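You operate a simulated robot arm through the tools that you are given. There is no shell and no other tool. Be economical: measure what you need, move in short steps, check, and stop when the job is done.

The job below is to be done with a simulated two-armed robot. You get a single attempt, and the scene is never put back.

Task
Wash the sign with the soapy washer and wipe it dry.
Fine: soap from the blue tray; put the washer and the wiper back. Set down upright: blue sleeve washer, rubber wiper. What is to be rubbed or washed off counts as gone when no trace of it is left.

It is judged by the outcome, as a careful person would: the job done as asked, and still so three seconds after it is handed in. It fails if anything else is knocked over, pushed out of place, dropped, spilled or broken.

Robot
Two 6-joint arms with two-finger grippers on one trunk, on a base that drives. Base frame: it is fixed to the floor where the robot stands at the start and does not move with it; the origin is under the middle of the robot, x ahead of it, y to its left, z up. Lengths are in mm, angles in degrees, forces in N, time in s.
The left shoulder is at the start at [30, 178, 1113], the right one opposite. With the tool pointing down near the work surface each hand reaches from about 560 to 760 mm from the robot's upright axis, wherever it stands, measured 20 degrees to its own side. Places, roughly: high window [600, 1300, 1500]; low window [600, -700, 800]; middle window [600, 300, 1200]; sign panel [600, -200, 1300]; soap sponge [500, 0, 800]. Payload 2.54 kg a hand.
The TCP of each hand is the grasp point between the finger pads, 30 mm short of the fingertips. In the tool frame z runs along the fingers and y along their closing line. The gripper opens to 116 mm. The gripper's body begins 95 mm behind the TCP.
Orientation is told as [roll, pitch, yaw] about the base's x, y, z axes, in that order, counted from this pose: with the fingers straight down and closing along the base's y, the tool's x points along the base's -x, its y along +y and its z along -z.

Tools
- The arms move only by the tool servo_tool. It takes "left_rows", "right_rows" or both (then of equal length, played together; a hand with none holds still); each is a list of rows, each an object of numbers (a shift or turn left out is 0, a gripper value left out holds the last): "dx", "dy", "dz": the shift along the base's x, y, z in units of 200 mm (1.0 is 200 mm); "wx", "wy", "wz": the turn, a rotation vector about the base's x, y, z in units of 60 degrees (1.0 is 60 degrees); "gripper": the gripper command, from -1 (fully open) to 1 (shut), values between in proportion. In form: [{"dx": .., "dy": .., "dz": .., "wx": .., "wy": .., "wz": .., "gripper": ..}, ...]. A call has 1 to 10 rows; each row is the pose to reach, as a shift and turn from the pose commanded when the call began. A call with a number of a shift or a turn outside -1 to 1 is refused whole. Rows are played at 5 a second. More than 50 mm and 8.6 degrees between two rows, or a gripper value outside its range, and nothing of the call is played. Where a pose cannot be reached the arm comes as near as it can. A force on the tool above 40 N (or 10 N above the force at the start of the call, whichever is more), or a blocked arm, ends the call early, and 0.2 s more pass. Each finger travels about 153 mm/s and halts on what it meets, pressing with about 27 N; the grip force reading is that of the motor and also rises with nothing between the fingers. The clock runs only during rows and for 0.2 s after the last one: add rows that repeat a pose to give the fingers time. It gives the time, the measured TCP pose, the force on the tool (base axes), the opening and the grip force at its end, in the units of the frame above (readings bear some noise), with the torque about the TCP (base axes, N m) and any sound that the robot's microphone picked up.
- Cameras (640 x 400 px; columns grow to the right, rows downward): "scene" is now at [37.1, -24.5, 1845.1]; the picture's right is [-0.41, -0.91, 0.00], its down [-0.64, 0.28, -0.72] and it looks along [0.65, -0.29, -0.70] (base axes); focal length 282 px, centre (320, 200). "left" rides on the left gripper at [69, 15, -122] in its tool frame; the picture's right is [-0.21, 0.98, 0.00], its down [-0.83, -0.18, -0.53] and it looks along [-0.52, -0.11, 0.85] (tool axes); focal length 251 px, centre (320, 200). "right" rides on the right gripper at [69, -15, -122] in its tool frame; the picture's right is [0.21, 0.98, 0.00], its down [-0.83, 0.18, -0.53] and it looks along [-0.52, 0.11, 0.85] (tool axes); focal length 251 px, centre (320, 200). There is no depth. A picture from a camera that has moved, and an enlarged one, comes with that camera's place and axes in the base frame and with its lens. The place of the scene camera against the robot may be out by one fixed shift of up to 12 mm in any direction.
- grab_frame(camera): a new picture of that camera. It takes no simulated time.
- move_column(by): slides the trunk up (or, below 0, down) by that many mm; the arms and the scene camera ride with it, the base frame stays. It gives what a move gives, with no picture.
- drive_base(legs): drives the robot by 1 to 6 legs, each [ahead, left, turn to the left] in mm, mm and degrees, along the robot's own axes; the way and the turn of a leg run together, so that a leg with both is an arc; at most 1500 mm and 180 degrees a leg. The arms and the cameras ride along, it lands a little off, and it stops where it bumps. It gives what a move gives.
- head_to(pan, tilt): turns the head with the scene camera to pan (to the left, within 143 degrees either way) and tilt (down, from -29 to 69), counted from straight ahead of the robot. It gives what a move gives.
- enlarge(camera, box): a new picture of the part [left, top, right, bottom] of that camera's present view, enlarged. It takes no simulated time.
- close_job(): hands the job in; it is judged then, once.

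Go step by step. Nothing tells you exact positions but the pictures and the camera data: compare them with the known pose of the tool, close in by small moves and look again before you grip or let go. The budget is 120 turns and 92 pictures, counting those below and the enlarged ones. Unless the task says otherwise, let go and move clear before handing in, and close with one line.

The tools are called as name(argument=value, ...) on one line, values as JSON. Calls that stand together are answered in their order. servo_tool: Moves the arms, as the interface text tells. Its arguments: {"type":"object","properties":{"left_rows":{"type":"array","items":{"type":"object","properties":{"dx":{"type":"number"},"dy":{"type":"number"},"dz":{"type":"number"},"wx":{"type":"number"},"wy":{"type":"number"},"wz":{"type":"number"},"gripper":{"type":"number"}}}},"right_rows":{"type":"array","items":{"type":"object","properties":{"dx":{"type":"number"},"dy":{"type":"number"},"dz":{"type":"number"},"wx":{"type":"number"},"wy":{"type":"number"},"wz":{"type":"number"},"gripper":{"type":"number"}}}}},"required":[]} The other tools are called the same way: move_column (by) slides the trunk up or down; drive_base (legs) drives the base; head_to (pan, tilt) turns the head that bears the scene camera; grab_frame (camera) takes a picture; enlarge (camera, box) takes an enlarged picture of a part of a camera's view; close_job () hands the job in.

At the start:

```text
time_s: 0.0
left_eef_pos: [430.0, 2.2, 1537.4]
left_orientation: [0.0, 0.0, 0.0]
left_ft_force: [-0.5, 0.5, -0.5]
left_wrist_torque: [-0.01, -0.01, 0.03]
left_width: 116.1
left_finger_force: 0.1
right_eef_pos: [445.2, -429.4, 1514.6]
right_orientation: [0.0, 0.1, 0.0]
right_ft_force: [-0.3, 0.2, -0.6]
right_wrist_torque: [-0.01, 0.01, -0.01]
right_width: 116.4
right_finger_force: 0.1
trunk travel left (down, up): [-325.0, 215.0]
robot x, y, heading: [-0.4, 1.6, 0.1]
head pan, tilt: [-24.0, 44.3]
```

scene: 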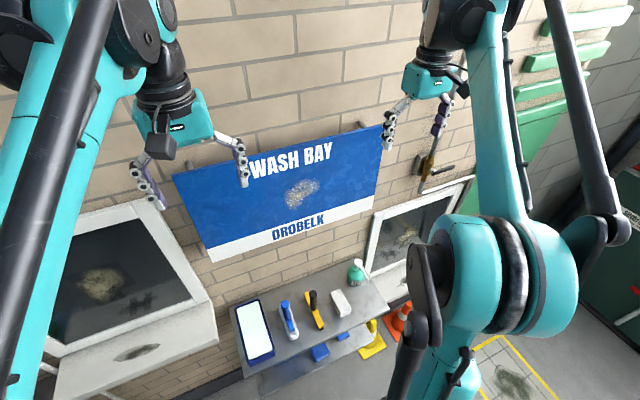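
right: 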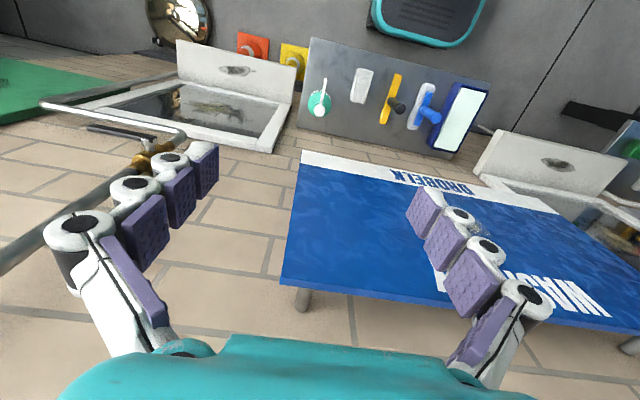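
left: 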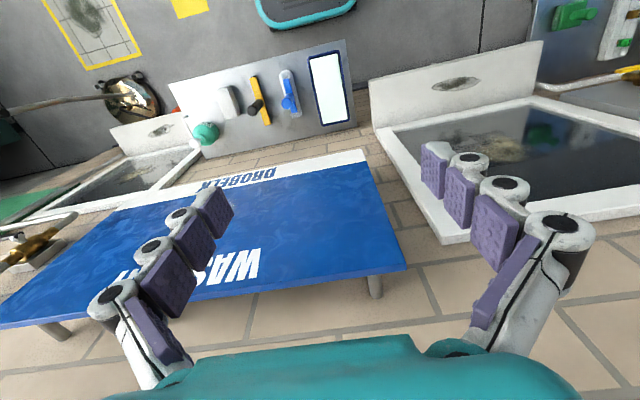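

I see the sign on the wall with a brown stain, and below it a shelf with a blue tray, blue washer, yellow wiper, white block and green bottle. I'll look closer at the sign and shelf.

enlarge(camera="scene", box=[220, 250, 420, 375])

enlarge(camera="scene", box=[160, 110, 400, 260])

enlarge(camera="right", box=[280, 20, 520, 170])

```text
3.20 times, centred on (320, 312) of scene
camera zoom: at [37.1, -24.5, 1845.1], right [-0.41, -0.91, 0.0], down [-0.64, 0.28, -0.72], along [0.65, -0.29, -0.7], focal length 902 px, centre (320, -160)
```

zoom: 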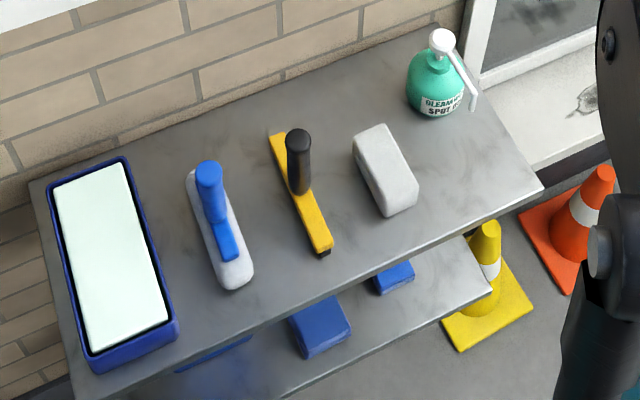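

```text
2.67 times, centred on (280, 185) of scene
camera zoom: at [37.1, -24.5, 1845.1], right [-0.41, -0.91, 0.0], down [-0.64, 0.28, -0.72], along [0.65, -0.29, -0.7], focal length 752 px, centre (427, 240)
```

zoom: 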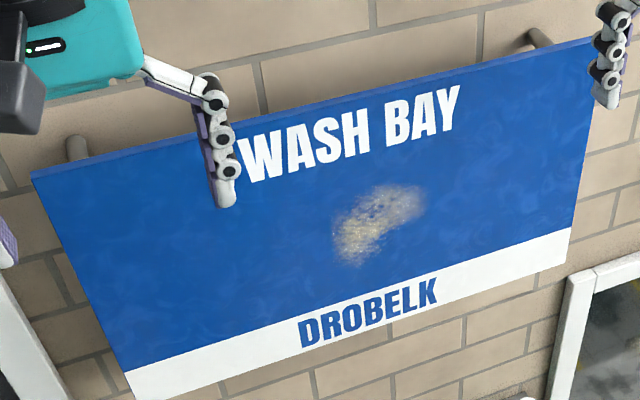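

```text
2.67 times, centred on (400, 95) of right
camera zoom: at [376.4, -445.6, 1636.8], right [-0.21, 0.98, 0.0], down [0.83, 0.18, 0.53], along [0.52, 0.11, -0.85], focal length 670 px, centre (107, 480)
```

zoom: 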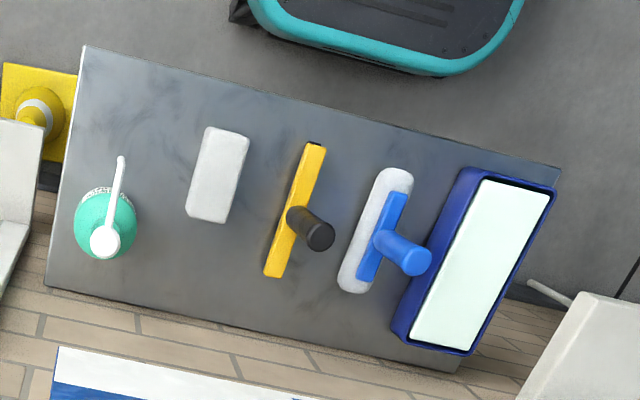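

The sign is vertical near x=600, y -475..75, z 1130..1455, with the stain around (600, -217, 1294). The washer handle is near (482, -97), which is too close for a downward tool, so I'll back off a little and to the left first.

drive_base(legs=[[-140, 90, 0]])

head_to(pan=-18, tilt=52)

grab_frame(camera="scene")

grab_frame(camera="right")

```text
time_s: 1.4
left_eef_pos: [289.2, 92.3, 1535.5]
left_orientation: [0.0, 0.1, -0.1]
left_ft_force: [-0.6, 0.6, 0.7]
left_wrist_torque: [0.03, 0.0, 0.01]
left_width: 116.1
left_finger_force: 0.0
right_eef_pos: [303.5, -340.4, 1513.8]
right_orientation: [0.0, 0.0, -0.1]
right_ft_force: [0.0, -0.2, -0.3]
right_wrist_torque: [-0.02, -0.01, 0.02]
right_width: 116.1
right_finger_force: 0.0
trunk travel left (down, up): [-325.0, 215.0]
robot x, y, heading: [-140.8, 94.3, -0.3]
head pan, tilt: [-24.0, 44.3]
```

```text
time_s: 2.1
left_eef_pos: [288.1, 91.7, 1536.6]
left_orientation: [0.1, 0.0, 0.0]
left_ft_force: [0.7, 0.2, 0.7]
left_wrist_torque: [-0.02, -0.04, -0.02]
left_width: 116.0
left_finger_force: 0.1
right_eef_pos: [302.6, -338.1, 1515.1]
right_orientation: [0.1, -0.1, -0.2]
right_ft_force: [1.3, -0.1, 1.4]
right_wrist_torque: [-0.01, -0.07, -0.02]
right_width: 116.1
right_finger_force: 0.0
trunk travel left (down, up): [-325.0, 215.0]
robot x, y, heading: [-139.4, 90.5, -0.1]
head pan, tilt: [-18.0, 52.0]
```

```text
85 pictures are left
camera scene: at [-108.2, 77.2, 1834.7], right [-0.31, -0.95, 0.0], down [-0.75, 0.24, -0.62], along [0.59, -0.19, -0.79], focal length 282 px, centre (320, 200)
```

scene: 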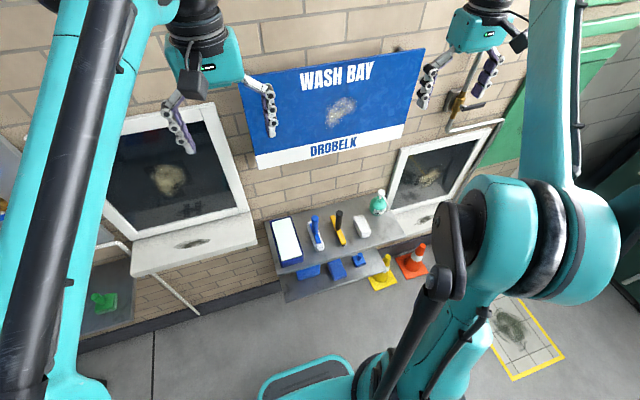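

```text
84 pictures are left
camera right: at [233.8, -354.8, 1637.3], right [-0.21, 0.98, 0.0], down [0.83, 0.18, 0.53], along [0.52, 0.11, -0.85], focal length 251 px, centre (320, 200)
```

right: 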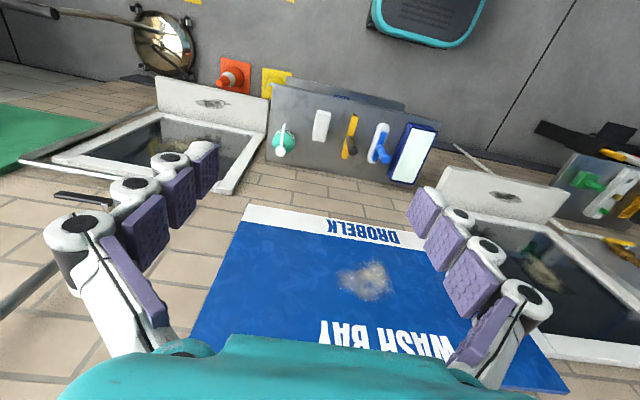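

Next I bring the right hand down to the height of the shelf, staying well back from the sign.

servo_tool(right_rows=[{"dz": -0.23, "dy": 0.08}, {"dz": -0.46, "dy": 0.16}, {"dz": -0.69, "dy": 0.25}, {"dz": -0.92, "dy": 0.33}, {"dz": -1.0, "dy": 0.4}])

servo_tool(right_rows=[{"dz": -0.23, "dy": 0.08}, {"dz": -0.46, "dy": 0.16}, {"dz": -0.69, "dy": 0.25}, {"dz": -0.92, "dy": 0.33}, {"dz": -1.0, "dy": 0.4}])

servo_tool(right_rows=[{"dx": 0.2, "dy": 0.08}, {"dx": 0.4, "dy": 0.16}, {"dx": 0.6, "dy": 0.25}, {"dx": 0.7, "dy": 0.37}, {"dx": 0.7, "dy": 0.4}])

grab_frame(camera="right")

grab_frame(camera="scene")

```text
time_s: 3.3
left_eef_pos: [290.0, 92.3, 1535.3]
left_orientation: [0.0, 0.0, -0.1]
left_ft_force: [0.1, -0.2, 0.7]
left_wrist_torque: [-0.02, 0.02, -0.04]
left_width: 115.8
left_finger_force: 0.0
right_eef_pos: [303.0, -259.6, 1314.3]
right_orientation: [0.0, 0.0, -0.1]
right_ft_force: [0.7, -0.1, 0.1]
right_wrist_torque: [-0.03, 0.0, 0.0]
right_width: 115.8
right_finger_force: 0.1
trunk travel left (down, up): [-325.0, 215.0]
robot x, y, heading: [-142.0, 91.6, 0.0]
head pan, tilt: [-18.0, 52.0]
```

```text
time_s: 4.5
left_eef_pos: [288.4, 93.0, 1535.9]
left_orientation: [0.0, 0.0, -0.1]
left_ft_force: [0.0, -0.2, -0.3]
left_wrist_torque: [-0.01, -0.06, -0.01]
left_width: 115.9
left_finger_force: 0.0
right_eef_pos: [303.7, -179.8, 1114.5]
right_orientation: [0.0, 0.0, -0.2]
right_ft_force: [-0.5, -0.1, -0.5]
right_wrist_torque: [-0.01, -0.01, 0.0]
right_width: 115.9
right_finger_force: 0.1
trunk travel left (down, up): [-325.0, 215.0]
robot x, y, heading: [-139.0, 90.1, 0.1]
head pan, tilt: [-18.0, 52.0]
```

```text
time_s: 5.7
left_eef_pos: [287.8, 91.4, 1535.1]
left_orientation: [0.0, 0.0, -0.2]
left_ft_force: [0.3, -0.6, 0.1]
left_wrist_torque: [0.04, -0.01, 0.0]
left_width: 115.8
left_finger_force: 0.1
right_eef_pos: [441.5, -100.2, 1115.2]
right_orientation: [0.0, 0.0, -0.1]
right_ft_force: [-0.3, 0.0, -0.2]
right_wrist_torque: [0.03, -0.03, 0.02]
right_width: 115.9
right_finger_force: 0.1
trunk travel left (down, up): [-325.0, 215.0]
robot x, y, heading: [-142.0, 92.5, -0.1]
head pan, tilt: [-18.0, 52.0]
```

```text
83 pictures are left
camera right: at [373.9, -115.8, 1237.2], right [-0.21, 0.98, 0.0], down [0.83, 0.18, 0.53], along [0.52, 0.11, -0.85], focal length 251 px, centre (320, 200)
```

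right: 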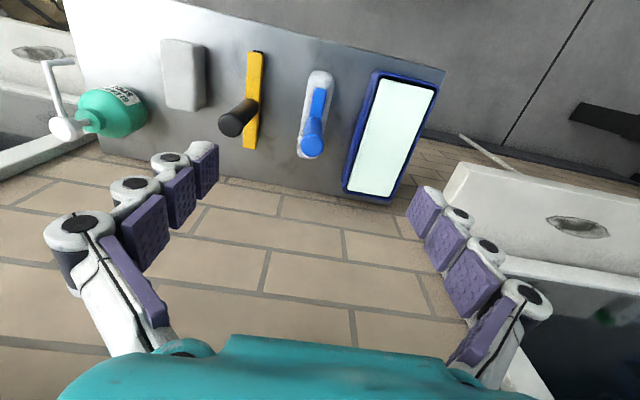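

```text
82 pictures are left
camera scene: at [-107.8, 76.0, 1834.6], right [-0.31, -0.95, 0.0], down [-0.75, 0.25, -0.62], along [0.59, -0.19, -0.79], focal length 282 px, centre (320, 200)
```

scene: 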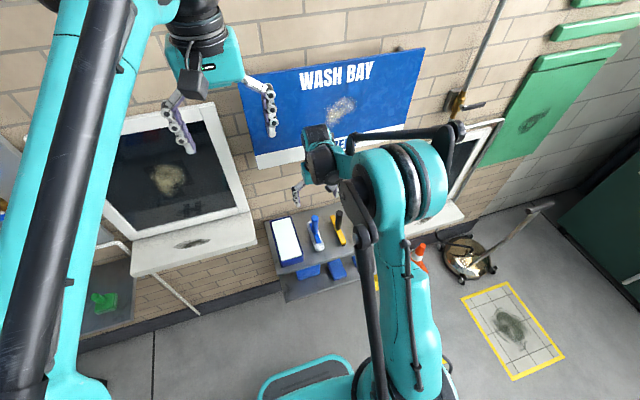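

The handle top triangulates to about (481, -103, 923), with the shelf near z=805. I'll narrow the fingers and descend above the handle for a closer check.

servo_tool(right_rows=[{"dx": 0.1, "dy": -0.01, "dz": -0.15, "gripper": -0.3}, {"dx": 0.198, "dy": -0.013, "dz": -0.35}, {"dx": 0.198, "dy": -0.013, "dz": -0.5}])

grab_frame(camera="right")

enlarge(camera="scene", box=[256, 160, 416, 260])

```text
time_s: 6.5
left_eef_pos: [288.9, 91.4, 1535.1]
left_orientation: [-0.1, 0.0, -0.1]
left_ft_force: [-1.2, 0.5, -0.1]
left_wrist_torque: [-0.03, -0.01, 0.01]
left_width: 115.9
left_finger_force: 0.1
right_eef_pos: [484.1, -101.6, 1013.0]
right_orientation: [0.0, 0.1, -0.1]
right_ft_force: [0.7, 0.1, -0.2]
right_wrist_torque: [0.0, 0.02, 0.01]
right_width: 75.5
right_finger_force: 0.1
trunk travel left (down, up): [-325.0, 215.0]
robot x, y, heading: [-141.5, 88.7, -0.1]
head pan, tilt: [-18.0, 52.0]
```

```text
81 pictures are left
camera right: at [414.8, -117.9, 1135.9], right [-0.21, 0.98, 0.0], down [0.83, 0.18, 0.53], along [0.52, 0.11, -0.85], focal length 251 px, centre (320, 200)
```

right: 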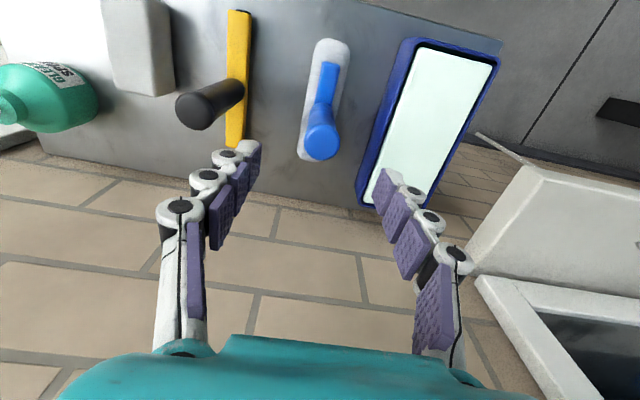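

```text
4.00 times, centred on (336, 210) of scene
camera zoom: at [-106.7, 76.5, 1834.6], right [-0.31, -0.95, 0.0], down [-0.75, 0.24, -0.62], along [0.58, -0.19, -0.79], focal length 1127 px, centre (256, 160)
```

zoom: 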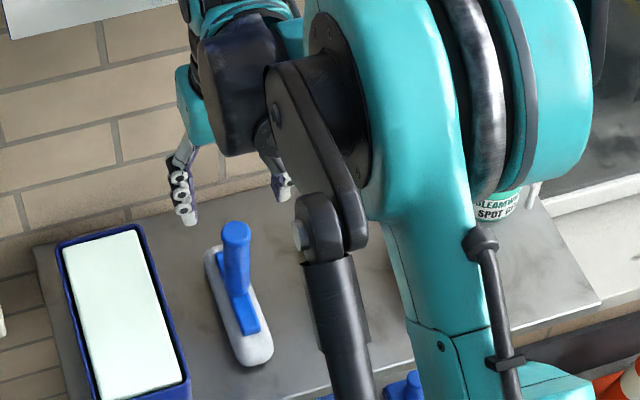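

The handle is centred at about (486, -102), directly below the hand. I'm lowering so the pads straddle it.

servo_tool(right_rows=[{"dx": 0.01, "dz": -0.2}, {"dx": 0.01, "dz": -0.4}, {"dx": 0.01, "dz": -0.57}, {"dx": 0.01, "dz": -0.57}])

grab_frame(camera="right")

enlarge(camera="scene", box=[256, 180, 384, 260])

```text
time_s: 7.5
left_eef_pos: [288.2, 90.8, 1535.2]
left_orientation: [0.0, 0.0, -0.2]
left_ft_force: [0.1, -0.2, -0.3]
left_wrist_torque: [-0.01, 0.01, -0.01]
left_width: 116.1
left_finger_force: 0.1
right_eef_pos: [486.1, -101.3, 899.9]
right_orientation: [0.0, 0.0, 0.0]
right_ft_force: [0.1, -0.1, 0.1]
right_wrist_torque: [0.02, -0.02, -0.02]
right_width: 75.3
right_finger_force: 0.2
trunk travel left (down, up): [-325.0, 215.0]
robot x, y, heading: [-142.5, 90.3, -0.5]
head pan, tilt: [-18.0, 52.0]
```

```text
79 pictures are left
camera right: at [417.3, -117.2, 1022.6], right [-0.21, 0.98, 0.0], down [0.83, 0.18, 0.53], along [0.52, 0.11, -0.85], focal length 251 px, centre (320, 200)
```

right: 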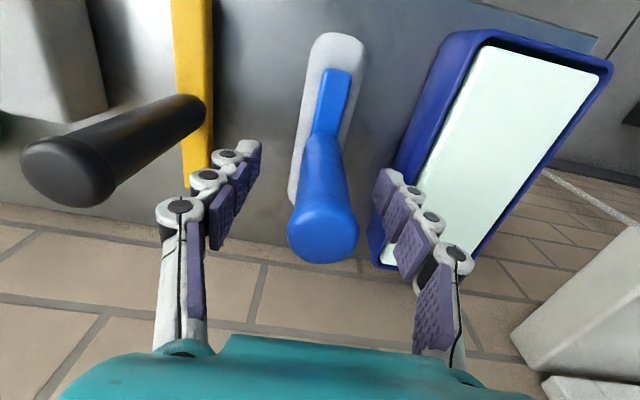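

```text
5.00 times, centred on (320, 220) of scene
camera zoom: at [-107.3, 76.6, 1834.7], right [-0.31, -0.95, 0.0], down [-0.75, 0.24, -0.62], along [0.59, -0.19, -0.79], focal length 1409 px, centre (320, 100)
```

zoom: 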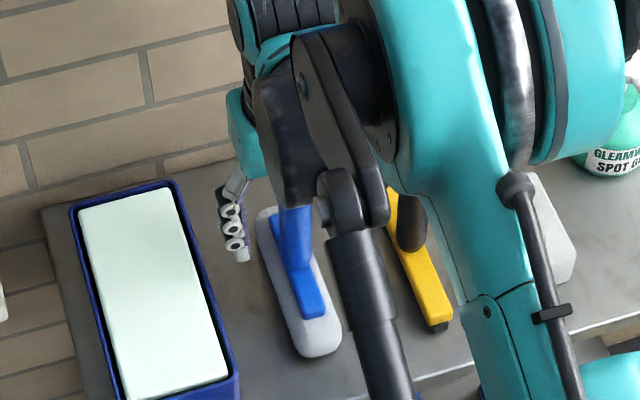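

The handle (about 32 mm across) sits centred between the pads. I'm closing the fingers on it.

servo_tool(right_rows=[{"dz": -0.015, "gripper": -0.3}, {"dz": -0.015, "gripper": 1}, {"dz": -0.015, "gripper": 1}, {"dz": -0.015, "gripper": 1}])

grab_frame(camera="right")

```text
time_s: 8.5
left_eef_pos: [288.9, 91.6, 1536.5]
left_orientation: [0.0, 0.1, -0.1]
left_ft_force: [0.3, 0.0, 0.0]
left_wrist_torque: [-0.04, 0.02, 0.02]
left_width: 116.0
left_finger_force: 0.0
right_eef_pos: [486.6, -101.9, 896.3]
right_orientation: [0.0, -0.1, -0.1]
right_ft_force: [-0.4, -0.7, 0.0]
right_wrist_torque: [-0.03, 0.01, -0.01]
right_width: 25.4
right_finger_force: 26.9
trunk travel left (down, up): [-325.0, 215.0]
robot x, y, heading: [-142.3, 94.0, 0.1]
head pan, tilt: [-18.0, 52.0]
```

```text
77 pictures are left
camera right: at [417.5, -117.4, 1019.4], right [-0.21, 0.98, 0.0], down [0.83, 0.18, 0.53], along [0.52, 0.11, -0.85], focal length 251 px, centre (320, 200)
```

right: 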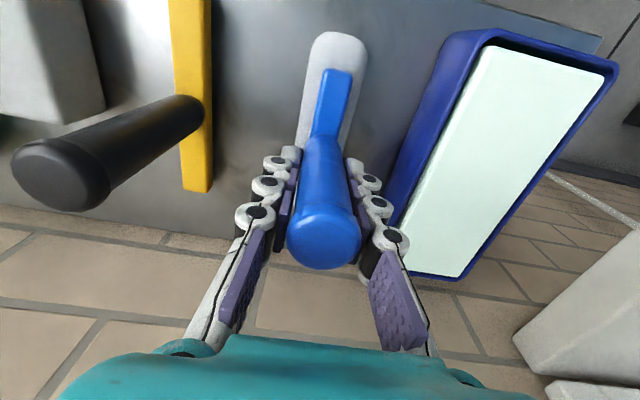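

The washer is gripped. The pale sponge in the tray spans x 395–583, y −20..59, top z≈845, so I lift, move over it and lower gently.

servo_tool(right_rows=[{"dz": 0.15}, {"dz": 0.35}, {"dz": 0.5}, {"dz": 0.5, "dy": 0.2}, {"dz": 0.5, "dy": 0.4}, {"dz": 0.5, "dy": 0.61}, {"dz": 0.5, "dy": 0.61}])

grab_frame(camera="right")

enlarge(camera="scene", box=[256, 180, 384, 260])

```text
time_s: 10.1
left_eef_pos: [289.1, 91.9, 1535.0]
left_orientation: [0.0, 0.1, 0.0]
left_ft_force: [0.3, -0.6, -0.6]
left_wrist_torque: [0.06, 0.05, -0.01]
left_width: 115.9
left_finger_force: 0.2
right_eef_pos: [485.8, 20.0, 997.6]
right_orientation: [0.1, 0.1, 0.1]
right_ft_force: [-0.2, -0.1, -0.9]
right_wrist_torque: [0.0, -0.02, 0.01]
right_width: 25.5
right_finger_force: 26.8
trunk travel left (down, up): [-325.0, 215.0]
robot x, y, heading: [-138.1, 89.0, -0.0]
head pan, tilt: [-18.0, 52.0]
```

```text
76 pictures are left
camera right: at [416.2, 5.2, 1119.7], right [-0.21, 0.98, 0.0], down [0.83, 0.18, 0.53], along [0.52, 0.11, -0.85], focal length 251 px, centre (320, 200)
```

right: 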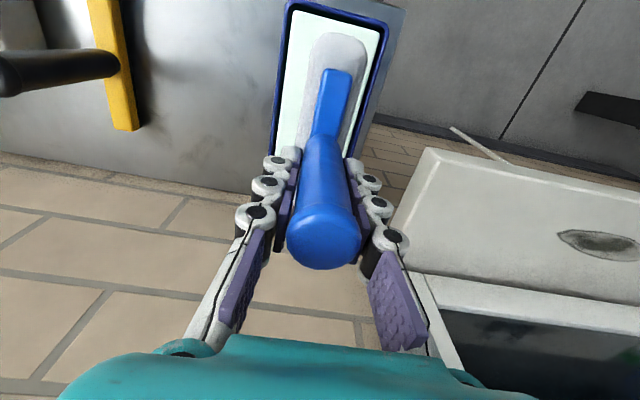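

```text
5.00 times, centred on (320, 220) of scene
camera zoom: at [-106.7, 75.2, 1834.6], right [-0.31, -0.95, 0.0], down [-0.75, 0.25, -0.62], along [0.58, -0.19, -0.79], focal length 1409 px, centre (320, 100)
```

zoom: 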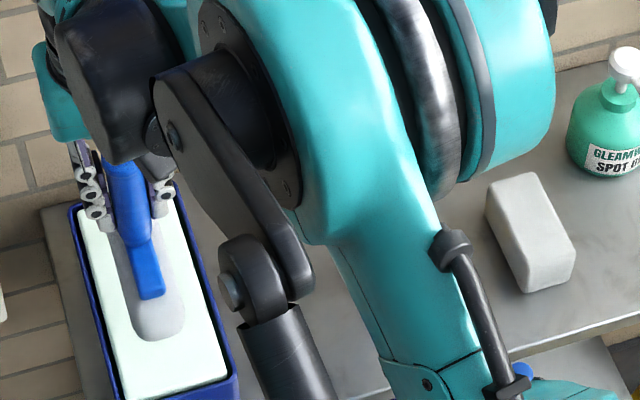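

The washer is over the sponge and aligned with it. I'm lowering slowly and watching the force.

servo_tool(right_rows=[{"dz": -0.1}, {"dz": -0.2}, {"dz": -0.25}, {"dz": -0.28}, {"dz": -0.3}, {"dz": -0.31}])

grab_frame(camera="right")

```text
time_s: 11.5
left_eef_pos: [289.5, 91.2, 1535.7]
left_orientation: [0.0, -0.1, -0.1]
left_ft_force: [-0.4, -0.5, 0.5]
left_wrist_torque: [-0.02, -0.02, -0.01]
left_width: 115.8
left_finger_force: 0.1
right_eef_pos: [485.2, 20.0, 936.9]
right_orientation: [0.0, -0.1, -0.2]
right_ft_force: [3.2, 0.9, 10.9]
right_wrist_torque: [0.08, 0.33, -0.03]
right_width: 25.3
right_finger_force: 26.7
trunk travel left (down, up): [-325.0, 215.0]
robot x, y, heading: [-141.4, 90.4, -0.0]
head pan, tilt: [-18.0, 52.0]
```

```text
74 pictures are left
camera right: at [415.8, 4.3, 1058.6], right [-0.21, 0.98, 0.0], down [0.83, 0.18, 0.53], along [0.52, 0.11, -0.85], focal length 251 px, centre (320, 200)
```

right: 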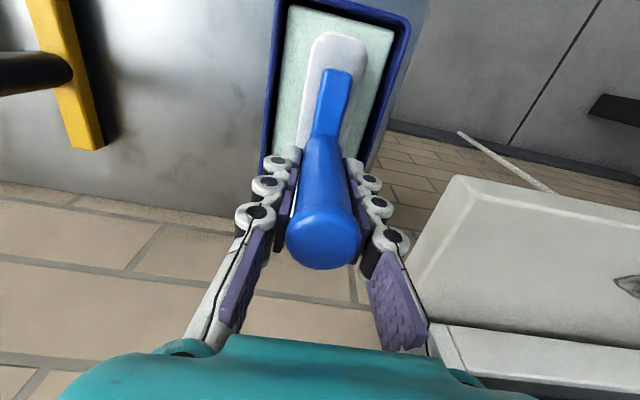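

It touches the sponge with about 11 N. I'll rub it a few millimetres to load soap, then lift and inspect.

servo_tool(right_rows=[{"dx": 0.04}, {"dx": -0.03}, {"dx": 0.0}, {"dx": 0.0}, {"dz": 0.1}, {"dz": 0.3}, {"dz": 0.5}])

grab_frame(camera="right")

grab_frame(camera="scene")

```text
time_s: 13.1
left_eef_pos: [288.5, 91.9, 1535.8]
left_orientation: [0.1, 0.0, -0.2]
left_ft_force: [0.4, 0.4, 0.6]
left_wrist_torque: [-0.03, 0.01, -0.01]
left_width: 115.9
left_finger_force: 0.0
right_eef_pos: [487.4, 19.7, 1036.4]
right_orientation: [0.0, 0.0, -0.1]
right_ft_force: [0.0, 0.0, -1.2]
right_wrist_torque: [0.01, -0.03, 0.01]
right_width: 25.5
right_finger_force: 26.7
trunk travel left (down, up): [-325.0, 215.0]
robot x, y, heading: [-141.6, 91.2, 0.3]
head pan, tilt: [-18.0, 52.0]
```

```text
73 pictures are left
camera right: at [417.6, 3.9, 1159.1], right [-0.21, 0.98, 0.0], down [0.83, 0.18, 0.53], along [0.52, 0.11, -0.85], focal length 251 px, centre (320, 200)
```

right: 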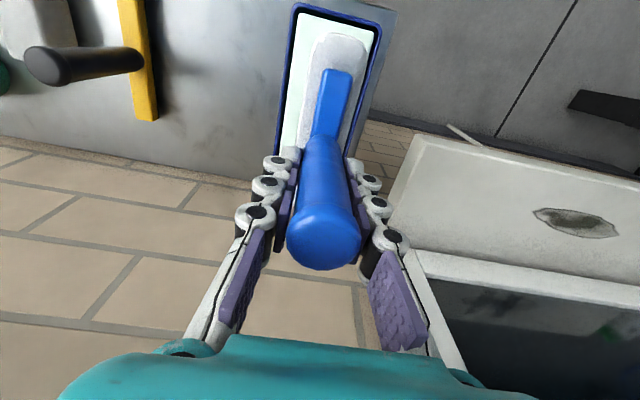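

```text
72 pictures are left
camera scene: at [-107.4, 76.4, 1834.6], right [-0.31, -0.95, 0.0], down [-0.75, 0.24, -0.62], along [0.59, -0.19, -0.79], focal length 282 px, centre (320, 200)
```

scene: 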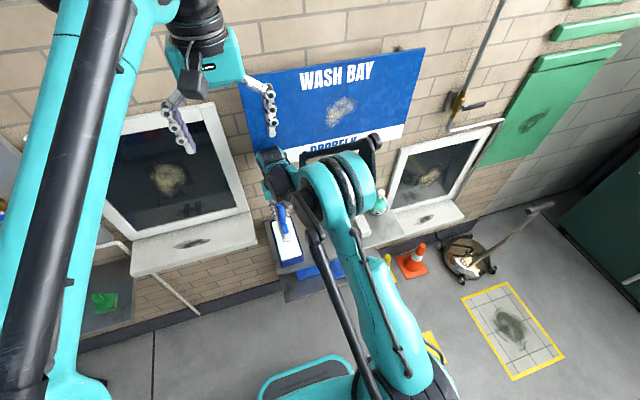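

The washer is loaded. I'll back away from the wall, rise to the stain's height and start tipping the tool forward.

servo_tool(right_rows=[{"dx": -0.22}, {"dx": -0.44}, {"dx": -0.66}, {"dx": -0.8, "dz": 0.15, "dy": -0.1}, {"dx": -0.8, "dz": 0.33, "dy": -0.2}, {"dx": -0.8, "dz": 0.51, "dy": -0.35}, {"dx": -0.8, "dz": 0.68, "dy": -0.5}, {"dx": -0.8, "dz": 0.84, "dy": -0.65}, {"dx": -0.8, "dz": 0.95, "dy": -0.82}, {"dx": -0.8, "dz": 1.0, "dy": -1.0}])

servo_tool(right_rows=[{"wy": -0.14, "dz": 0.03}, {"wy": -0.28, "dz": 0.06}, {"wy": -0.42, "dz": 0.1}, {"wy": -0.56, "dz": 0.15}, {"wy": -0.7, "dz": 0.2}, {"wy": -0.84, "dz": 0.25}, {"wy": -0.98, "dz": 0.3}])

servo_tool(right_rows=[{"wy": -0.13, "dy": -0.05}, {"wy": -0.26, "dy": -0.1}, {"wy": -0.39, "dy": -0.15}, {"wy": -0.52, "dy": -0.18}, {"wy": -0.52, "dy": -0.18}])

grab_frame(camera="scene")

grab_frame(camera="right")

```text
time_s: 15.3
left_eef_pos: [289.4, 90.0, 1534.9]
left_orientation: [0.0, 0.0, -0.1]
left_ft_force: [0.1, -0.4, 0.2]
left_wrist_torque: [0.03, 0.03, -0.01]
left_width: 116.1
left_finger_force: 0.0
right_eef_pos: [326.1, -180.7, 1234.6]
right_orientation: [0.0, 0.1, -0.2]
right_ft_force: [0.8, -1.0, -1.4]
right_wrist_torque: [0.04, -0.04, 0.0]
right_width: 25.2
right_finger_force: 26.4
trunk travel left (down, up): [-325.0, 215.0]
robot x, y, heading: [-140.4, 91.9, -0.1]
head pan, tilt: [-18.0, 52.0]
```

```text
time_s: 16.9
left_eef_pos: [288.3, 91.5, 1535.5]
left_orientation: [0.0, 0.0, -0.1]
left_ft_force: [0.7, 0.4, 0.4]
left_wrist_torque: [-0.03, -0.03, 0.01]
left_width: 115.9
left_finger_force: 0.1
right_eef_pos: [325.7, -180.5, 1297.0]
right_orientation: [0.0, -58.9, -0.1]
right_ft_force: [0.0, -0.1, -2.8]
right_wrist_torque: [-0.02, 0.08, 0.01]
right_width: 25.7
right_finger_force: 27.4
trunk travel left (down, up): [-325.0, 215.0]
robot x, y, heading: [-142.5, 90.2, -0.2]
head pan, tilt: [-18.0, 52.0]
```

```text
time_s: 18.1
left_eef_pos: [289.0, 92.3, 1535.3]
left_orientation: [0.0, 0.1, -0.1]
left_ft_force: [0.8, 1.0, 0.4]
left_wrist_torque: [-0.01, 0.0, 0.02]
left_width: 115.9
left_finger_force: 0.1
right_eef_pos: [326.6, -218.5, 1306.7]
right_orientation: [25.3, -89.8, -25.4]
right_ft_force: [0.8, 0.6, -1.9]
right_wrist_torque: [0.01, 0.11, 0.01]
right_width: 25.3
right_finger_force: 26.7
right hand out of reach, approached as far as the arm can: row 4, 5
trunk travel left (down, up): [-325.0, 215.0]
robot x, y, heading: [-139.5, 92.0, 0.1]
head pan, tilt: [-18.0, 52.0]
```

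```text
71 pictures are left
camera scene: at [-108.1, 77.5, 1834.7], right [-0.31, -0.95, 0.0], down [-0.75, 0.24, -0.62], along [0.59, -0.19, -0.79], focal length 282 px, centre (320, 200)
```

scene: 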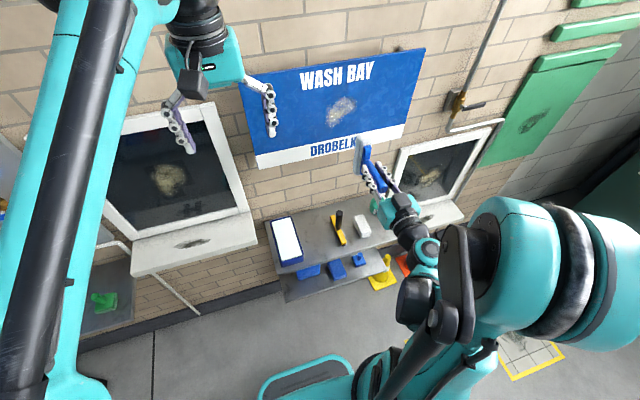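

```text
70 pictures are left
camera right: at [204.1, -233.2, 1239.1], right [0.0, 0.98, -0.21], down [-0.53, 0.18, 0.83], along [0.85, 0.11, 0.52], focal length 251 px, centre (320, 200)
```

right: 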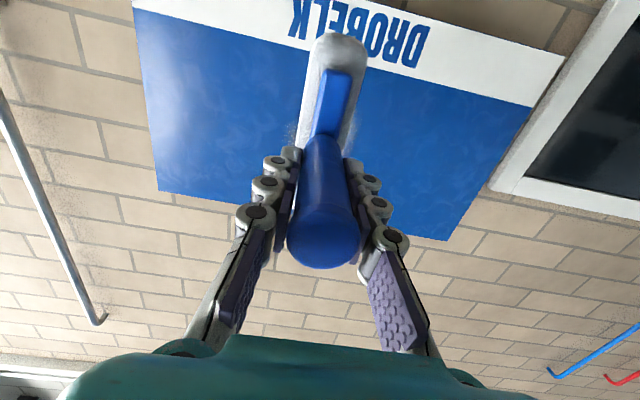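

Cross-checking all views puts the sign face nearer x≈560, with the stain at y −257..−155, z 1272..1383. I'll line up at its left edge, still short of the sign, and look.

servo_tool(right_rows=[{"dx": 0.12, "dy": 0.1, "dz": 0.05}, {"dx": 0.25, "dy": 0.2, "dz": 0.1}, {"dx": 0.38, "dy": 0.3, "dz": 0.13}, {"dx": 0.5, "dy": 0.35, "dz": 0.13}, {"dx": 0.5, "dy": 0.35, "dz": 0.13}])

head_to(pan=-22, tilt=38)

enlarge(camera="scene", box=[200, 100, 440, 250])

grab_frame(camera="right")

grab_frame(camera="left")

```text
time_s: 19.3
left_eef_pos: [289.1, 91.3, 1535.7]
left_orientation: [0.0, 0.0, -0.1]
left_ft_force: [-0.1, 0.5, -0.1]
left_wrist_torque: [0.0, -0.04, 0.02]
left_width: 116.1
left_finger_force: 0.1
right_eef_pos: [427.3, -147.5, 1331.7]
right_orientation: [102.3, -89.9, -102.4]
right_ft_force: [-0.7, 0.3, -2.0]
right_wrist_torque: [-0.03, 0.11, 0.01]
right_width: 25.3
right_finger_force: 27.4
trunk travel left (down, up): [-325.0, 215.0]
robot x, y, heading: [-142.9, 89.9, -0.1]
head pan, tilt: [-18.0, 52.0]
```

```text
time_s: 20.1
left_eef_pos: [289.0, 91.3, 1536.1]
left_orientation: [0.1, 0.1, -0.1]
left_ft_force: [0.6, -0.7, 0.3]
left_wrist_torque: [-0.01, -0.03, 0.03]
left_width: 115.9
left_finger_force: 0.0
right_eef_pos: [428.4, -148.2, 1332.2]
right_orientation: [78.3, -89.9, -78.3]
right_ft_force: [1.3, -0.2, -1.2]
right_wrist_torque: [0.0, 0.08, 0.04]
right_width: 25.5
right_finger_force: 27.3
trunk travel left (down, up): [-325.0, 215.0]
robot x, y, heading: [-139.0, 88.6, -0.2]
head pan, tilt: [-22.0, 38.0]
```

```text
2.67 times, centred on (320, 175) of scene
camera zoom: at [-97.9, 67.4, 1854.3], right [-0.38, -0.93, 0.0], down [-0.57, 0.23, -0.79], along [0.73, -0.3, -0.62], focal length 752 px, centre (320, 267)
```

zoom: 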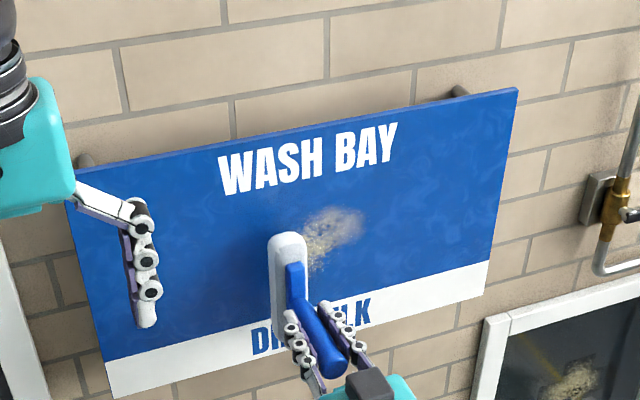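

```text
68 pictures are left
camera right: at [305.9, -162.9, 1263.2], right [0.0, 0.98, -0.21], down [-0.53, 0.18, 0.83], along [0.85, 0.11, 0.52], focal length 251 px, centre (320, 200)
```

right: 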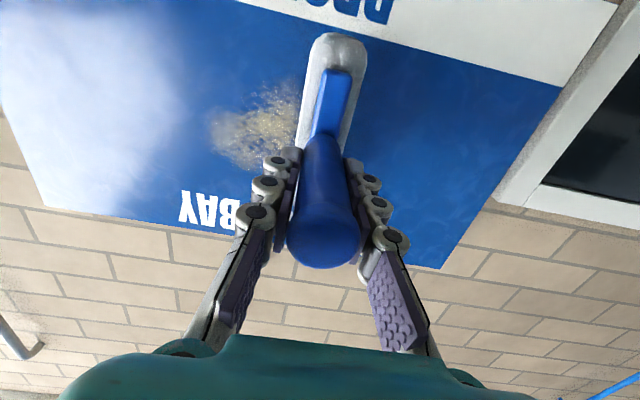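

```text
67 pictures are left
camera left: at [220.2, 106.8, 1656.7], right [0.22, 0.98, 0.0], down [0.83, -0.18, 0.53], along [0.52, -0.12, -0.85], focal length 251 px, centre (320, 200)
```

left: 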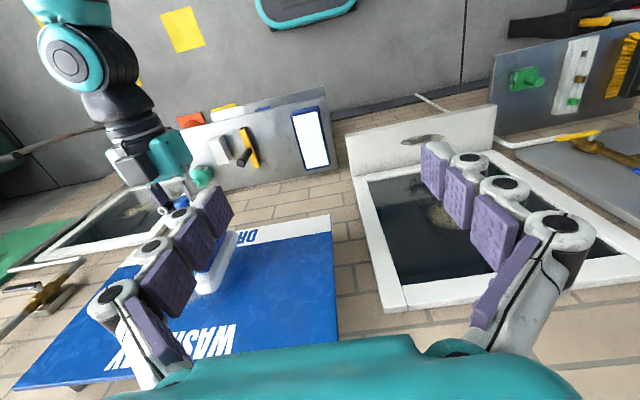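

The stain is just right of the sleeve, roughly z 1285–1395. I'm advancing slowly to touch the sign.

servo_tool(right_rows=[{"dx": 0.06}, {"dx": 0.1}, {"dx": 0.13}, {"dx": 0.15}, {"dx": 0.17}, {"dx": 0.185}, {"dx": 0.2}])

grab_frame(camera="right")

```text
time_s: 21.7
left_eef_pos: [285.1, 91.6, 1537.3]
left_orientation: [0.0, -0.2, -0.1]
left_ft_force: [0.2, 0.2, -0.1]
left_wrist_torque: [0.01, 0.0, 0.01]
left_width: 115.9
left_finger_force: 0.1
right_eef_pos: [464.1, -147.0, 1335.3]
right_orientation: [143.6, -89.8, -143.6]
right_ft_force: [-19.0, -0.6, 2.2]
right_wrist_torque: [-0.02, 0.13, 0.05]
right_width: 25.4
right_finger_force: 26.8
trunk travel left (down, up): [-325.0, 215.0]
robot x, y, heading: [-142.0, 88.2, -0.2]
head pan, tilt: [-22.0, 38.0]
```

```text
66 pictures are left
camera right: at [342.2, -162.2, 1265.6], right [0.0, 0.98, -0.21], down [-0.54, 0.18, 0.82], along [0.84, 0.11, 0.52], focal length 251 px, centre (320, 200)
```

right: 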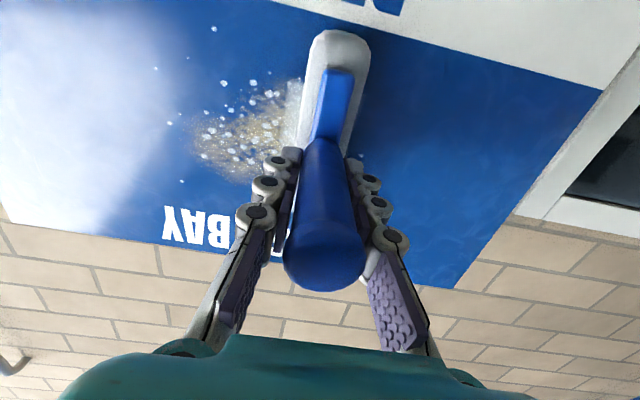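

Contact is at about 19 N with suds already showing, and the handle seems to have slid a few millimetres in the fingers. I'll ease off slightly and sweep right across the stain.

servo_tool(right_rows=[{"dx": -0.012}, {"dx": -0.012, "dy": -0.1}, {"dx": -0.012, "dy": -0.2}, {"dx": -0.012, "dy": -0.3}, {"dx": -0.012, "dy": -0.4}, {"dx": -0.012, "dy": -0.5}, {"dx": -0.012, "dy": -0.6}, {"dx": -0.012, "dy": -0.65}])

grab_frame(camera="right")

enlarge(camera="scene", box=[200, 100, 440, 250])

```text
time_s: 23.5
left_eef_pos: [287.4, 91.3, 1536.5]
left_orientation: [0.0, 0.0, -0.2]
left_ft_force: [-0.7, -0.6, -0.6]
left_wrist_torque: [-0.02, 0.03, 0.0]
left_width: 116.1
left_finger_force: 0.1
right_eef_pos: [464.3, -276.0, 1334.6]
right_orientation: [117.8, -89.9, -117.6]
right_ft_force: [-8.9, 2.4, -4.0]
right_wrist_torque: [-0.02, -0.07, 0.11]
right_width: 24.9
right_finger_force: 26.8
trunk travel left (down, up): [-325.0, 215.0]
robot x, y, heading: [-142.1, 93.3, -0.1]
head pan, tilt: [-22.0, 38.0]
```

```text
65 pictures are left
camera right: at [342.9, -292.6, 1264.5], right [0.0, 0.98, -0.21], down [-0.53, 0.18, 0.83], along [0.85, 0.11, 0.52], focal length 251 px, centre (320, 200)
```

right: 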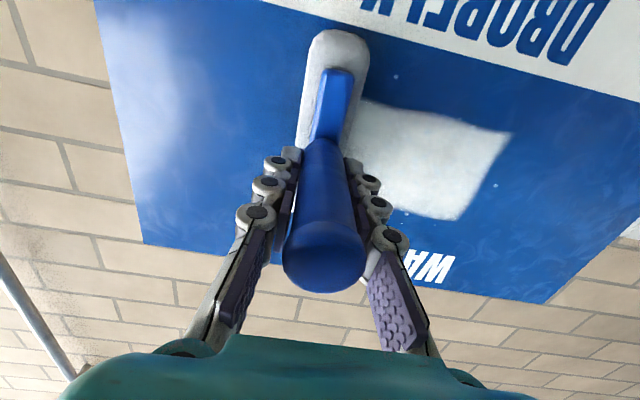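

```text
2.67 times, centred on (320, 175) of scene
camera zoom: at [-100.1, 67.7, 1854.4], right [-0.38, -0.93, 0.0], down [-0.57, 0.23, -0.79], along [0.73, -0.3, -0.61], focal length 752 px, centre (320, 267)
```

zoom: 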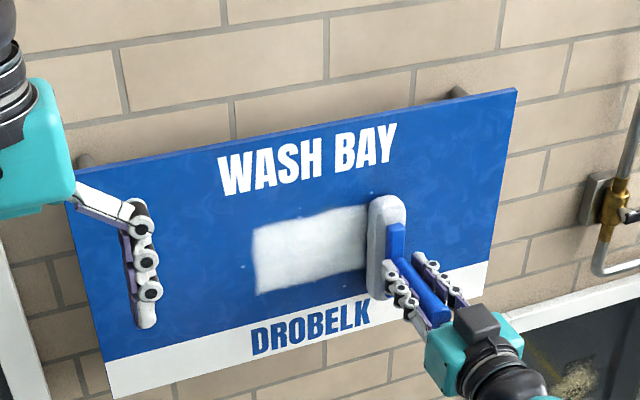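

A broad suds patch now covers the stain. I'll make a return pass about 20 mm higher, then one more lower, to be sure the edges are washed.

servo_tool(right_rows=[{"dz": 0.05}, {"dz": 0.1}, {"dz": 0.1, "dy": 0.1}, {"dz": 0.1, "dy": 0.2}, {"dz": 0.1, "dy": 0.3}, {"dz": 0.1, "dy": 0.4}, {"dz": 0.1, "dy": 0.5}, {"dz": 0.1, "dy": 0.6}, {"dz": 0.1, "dy": 0.65}])

servo_tool(right_rows=[{"dz": -0.08}, {"dz": -0.16}, {"dz": -0.16, "dy": -0.1}, {"dz": -0.16, "dy": -0.2}, {"dz": -0.16, "dy": -0.3}, {"dz": -0.16, "dy": -0.4}, {"dz": -0.16, "dy": -0.5}, {"dz": -0.16, "dy": -0.6}, {"dz": -0.16, "dy": -0.65}])

enlarge(camera="scene", box=[200, 100, 440, 250])

grab_frame(camera="right")

```text
time_s: 25.5
left_eef_pos: [287.8, 91.3, 1535.3]
left_orientation: [0.0, 0.0, -0.1]
left_ft_force: [0.8, -0.1, 1.6]
left_wrist_torque: [-0.03, -0.02, 0.0]
left_width: 115.8
left_finger_force: 0.1
right_eef_pos: [464.6, -147.1, 1352.3]
right_orientation: [101.1, -89.9, -101.1]
right_ft_force: [-3.4, -0.9, -1.0]
right_wrist_torque: [0.08, -0.2, 0.04]
right_width: 25.0
right_finger_force: 27.0
trunk travel left (down, up): [-325.0, 215.0]
robot x, y, heading: [-141.2, 92.6, -0.0]
head pan, tilt: [-22.0, 38.0]
```

```text
time_s: 27.5
left_eef_pos: [289.3, 91.7, 1534.4]
left_orientation: [0.0, 0.0, -0.1]
left_ft_force: [-0.2, 0.4, 0.2]
left_wrist_torque: [0.0, 0.0, 0.01]
left_width: 116.0
left_finger_force: 0.0
right_eef_pos: [464.2, -276.8, 1320.0]
right_orientation: [83.0, -89.9, -83.1]
right_ft_force: [-0.1, 0.3, -1.0]
right_wrist_torque: [-0.02, 0.08, -0.02]
right_width: 25.1
right_finger_force: 27.0
trunk travel left (down, up): [-325.0, 215.0]
robot x, y, heading: [-138.6, 90.1, -0.0]
head pan, tilt: [-22.0, 38.0]
```

```text
2.67 times, centred on (320, 175) of scene
camera zoom: at [-98.1, 67.1, 1854.4], right [-0.38, -0.93, 0.0], down [-0.57, 0.23, -0.79], along [0.73, -0.3, -0.62], focal length 752 px, centre (320, 267)
```

zoom: 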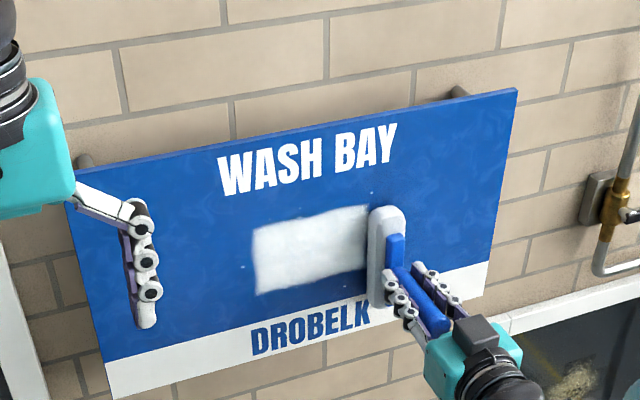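

```text
62 pictures are left
camera right: at [343.0, -293.1, 1251.1], right [0.0, 0.98, -0.21], down [-0.53, 0.18, 0.83], along [0.85, 0.11, 0.52], focal length 251 px, centre (320, 200)
```

right: 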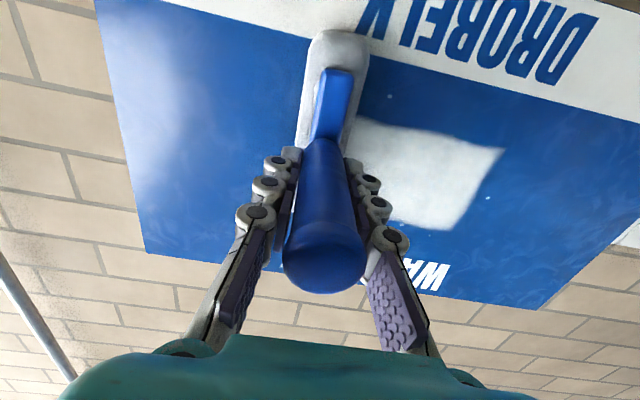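

The patch stayed the same and contact faded in the last passes. I'll back away to see the whole patch.

servo_tool(right_rows=[{"dx": -0.2}, {"dx": -0.4, "dy": -0.1}, {"dx": -0.5, "dy": -0.3}, {"dx": -0.5, "dy": -0.5}])

enlarge(camera="scene", box=[272, 150, 400, 230])

grab_frame(camera="right")

```text
time_s: 28.5
left_eef_pos: [289.6, 91.6, 1535.5]
left_orientation: [0.1, -0.1, -0.1]
left_ft_force: [-0.5, 0.4, -0.8]
left_wrist_torque: [0.04, 0.02, -0.01]
left_width: 115.9
left_finger_force: 0.0
right_eef_pos: [365.7, -378.6, 1317.3]
right_orientation: [84.8, -89.8, -84.7]
right_ft_force: [0.0, -0.6, -0.8]
right_wrist_torque: [0.01, 0.08, 0.04]
right_width: 25.0
right_finger_force: 27.1
trunk travel left (down, up): [-325.0, 215.0]
robot x, y, heading: [-142.7, 90.7, 0.0]
head pan, tilt: [-22.0, 38.0]
```

```text
5.00 times, centred on (336, 190) of scene
camera zoom: at [-98.1, 65.2, 1854.4], right [-0.38, -0.93, 0.0], down [-0.57, 0.23, -0.79], along [0.73, -0.3, -0.62], focal length 1409 px, centre (240, 250)
```

zoom: 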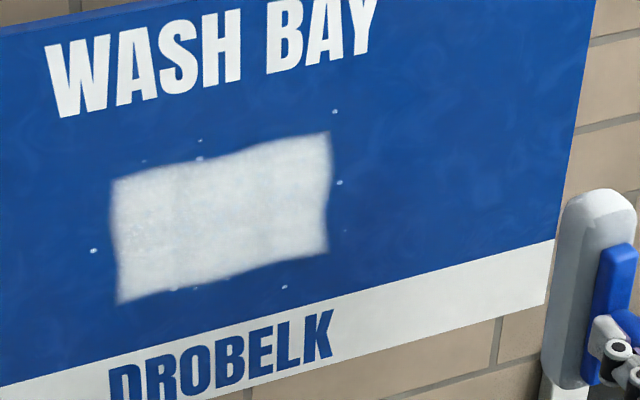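

```text
60 pictures are left
camera right: at [243.9, -395.1, 1249.3], right [0.0, 0.98, -0.21], down [-0.53, 0.18, 0.83], along [0.85, 0.11, 0.52], focal length 251 px, centre (320, 200)
```

right: 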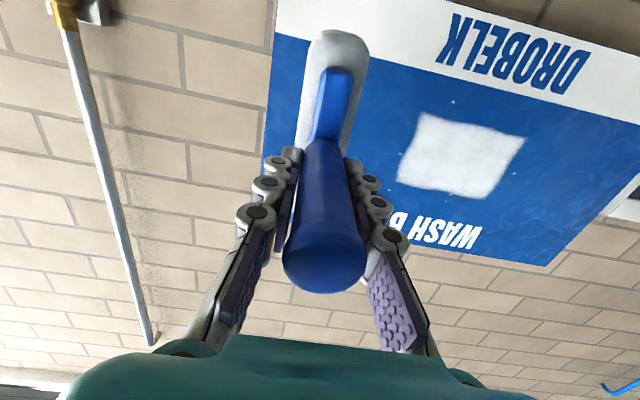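

The suds patch fully covers the stain, with a few stray flecks around it. For certainty I'll make one more firm pass across it and back.

servo_tool(right_rows=[{"dx": 0.15, "dy": 0.2, "dz": 0.05}, {"dx": 0.3, "dy": 0.4, "dz": 0.1}, {"dx": 0.4, "dy": 0.5, "dz": 0.1}, {"dx": 0.46, "dy": 0.5, "dz": 0.1}, {"dx": 0.49, "dy": 0.5, "dz": 0.1}, {"dx": 0.51, "dy": 0.5, "dz": 0.1}, {"dx": 0.525, "dy": 0.5, "dz": 0.1}])

```text
refused: row 1 steps farther than a row can; nothing moved
```

servo_tool(right_rows=[{"dx": 0.12, "dy": 0.15, "dz": 0.03}, {"dx": 0.24, "dy": 0.3, "dz": 0.06}, {"dx": 0.36, "dy": 0.45, "dz": 0.1}, {"dx": 0.45, "dy": 0.5, "dz": 0.1}, {"dx": 0.49, "dy": 0.5, "dz": 0.1}, {"dx": 0.51, "dy": 0.5, "dz": 0.1}, {"dx": 0.525, "dy": 0.5, "dz": 0.1}])

```text
time_s: 30.1
left_eef_pos: [285.6, 91.0, 1536.2]
left_orientation: [0.1, -0.2, -0.1]
left_ft_force: [0.2, -0.4, -0.5]
left_wrist_torque: [0.02, 0.02, 0.0]
left_width: 116.1
left_finger_force: 0.1
right_eef_pos: [465.6, -277.5, 1342.5]
right_orientation: [134.6, -89.8, -134.8]
right_ft_force: [-17.0, 0.2, -4.6]
right_wrist_torque: [-0.02, 0.18, 0.03]
right_width: 25.1
right_finger_force: 26.6
trunk travel left (down, up): [-325.0, 215.0]
robot x, y, heading: [-143.3, 90.8, 0.0]
head pan, tilt: [-22.0, 38.0]
```

servo_tool(right_rows=[{"dx": -0.008, "dy": 0.1}, {"dx": -0.008, "dy": 0.2}, {"dx": -0.008, "dy": 0.3}, {"dx": -0.008, "dy": 0.4}, {"dx": -0.008, "dy": 0.5}, {"dx": -0.008, "dy": 0.6}, {"dx": -0.008, "dy": 0.68}, {"dx": -0.1, "dy": 0.68}, {"dx": -0.35, "dy": 0.68}])

servo_tool(right_rows=[{"dx": -0.2}, {"dx": -0.2, "dy": -0.2}, {"dx": -0.2, "dy": -0.4}, {"dx": -0.2, "dy": -0.6}, {"dx": -0.2, "dy": -0.8}, {"dx": -0.2, "dy": -1.0}])

enlarge(camera="scene", box=[272, 150, 400, 230])

grab_frame(camera="right")

```text
time_s: 32.1
left_eef_pos: [285.6, 91.9, 1537.9]
left_orientation: [0.0, -0.3, -0.1]
left_ft_force: [0.0, 0.2, -0.5]
left_wrist_torque: [-0.03, -0.08, -0.01]
left_width: 115.8
left_finger_force: 0.0
right_eef_pos: [394.5, -139.3, 1340.7]
right_orientation: [150.0, -89.7, -149.8]
right_ft_force: [-0.9, -0.7, -1.5]
right_wrist_torque: [-0.02, 0.07, -0.02]
right_width: 24.8
right_finger_force: 26.6
trunk travel left (down, up): [-325.0, 215.0]
robot x, y, heading: [-143.7, 89.1, -0.2]
head pan, tilt: [-22.0, 38.0]
```

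```text
time_s: 33.5
left_eef_pos: [288.9, 89.7, 1535.5]
left_orientation: [0.2, 0.0, -0.1]
left_ft_force: [-0.6, 0.0, 0.1]
left_wrist_torque: [0.03, -0.04, 0.0]
left_width: 115.9
left_finger_force: 0.0
right_eef_pos: [357.8, -344.0, 1339.0]
right_orientation: [88.5, -89.8, -88.5]
right_ft_force: [0.6, -0.1, -1.6]
right_wrist_torque: [-0.01, 0.07, 0.03]
right_width: 25.0
right_finger_force: 27.0
trunk travel left (down, up): [-325.0, 215.0]
robot x, y, heading: [-140.3, 92.5, -0.3]
head pan, tilt: [-22.0, 38.0]
```

```text
5.00 times, centred on (336, 190) of scene
camera zoom: at [-98.4, 64.9, 1854.4], right [-0.38, -0.93, 0.0], down [-0.57, 0.23, -0.79], along [0.73, -0.3, -0.62], focal length 1409 px, centre (240, 250)
```

zoom: 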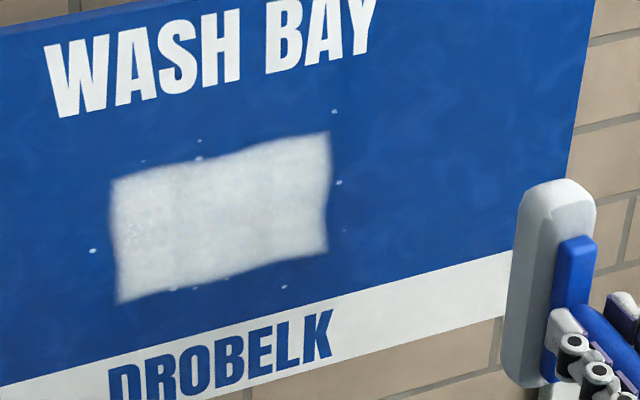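

```text
58 pictures are left
camera right: at [237.1, -359.1, 1271.1], right [0.0, 0.98, -0.21], down [-0.53, 0.18, 0.83], along [0.85, 0.11, 0.52], focal length 251 px, centre (320, 200)
```

right: 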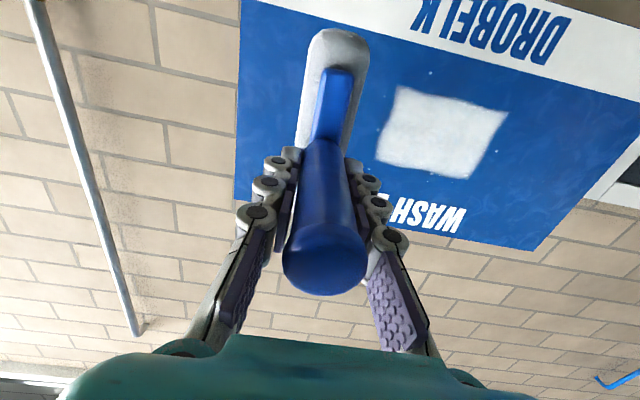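

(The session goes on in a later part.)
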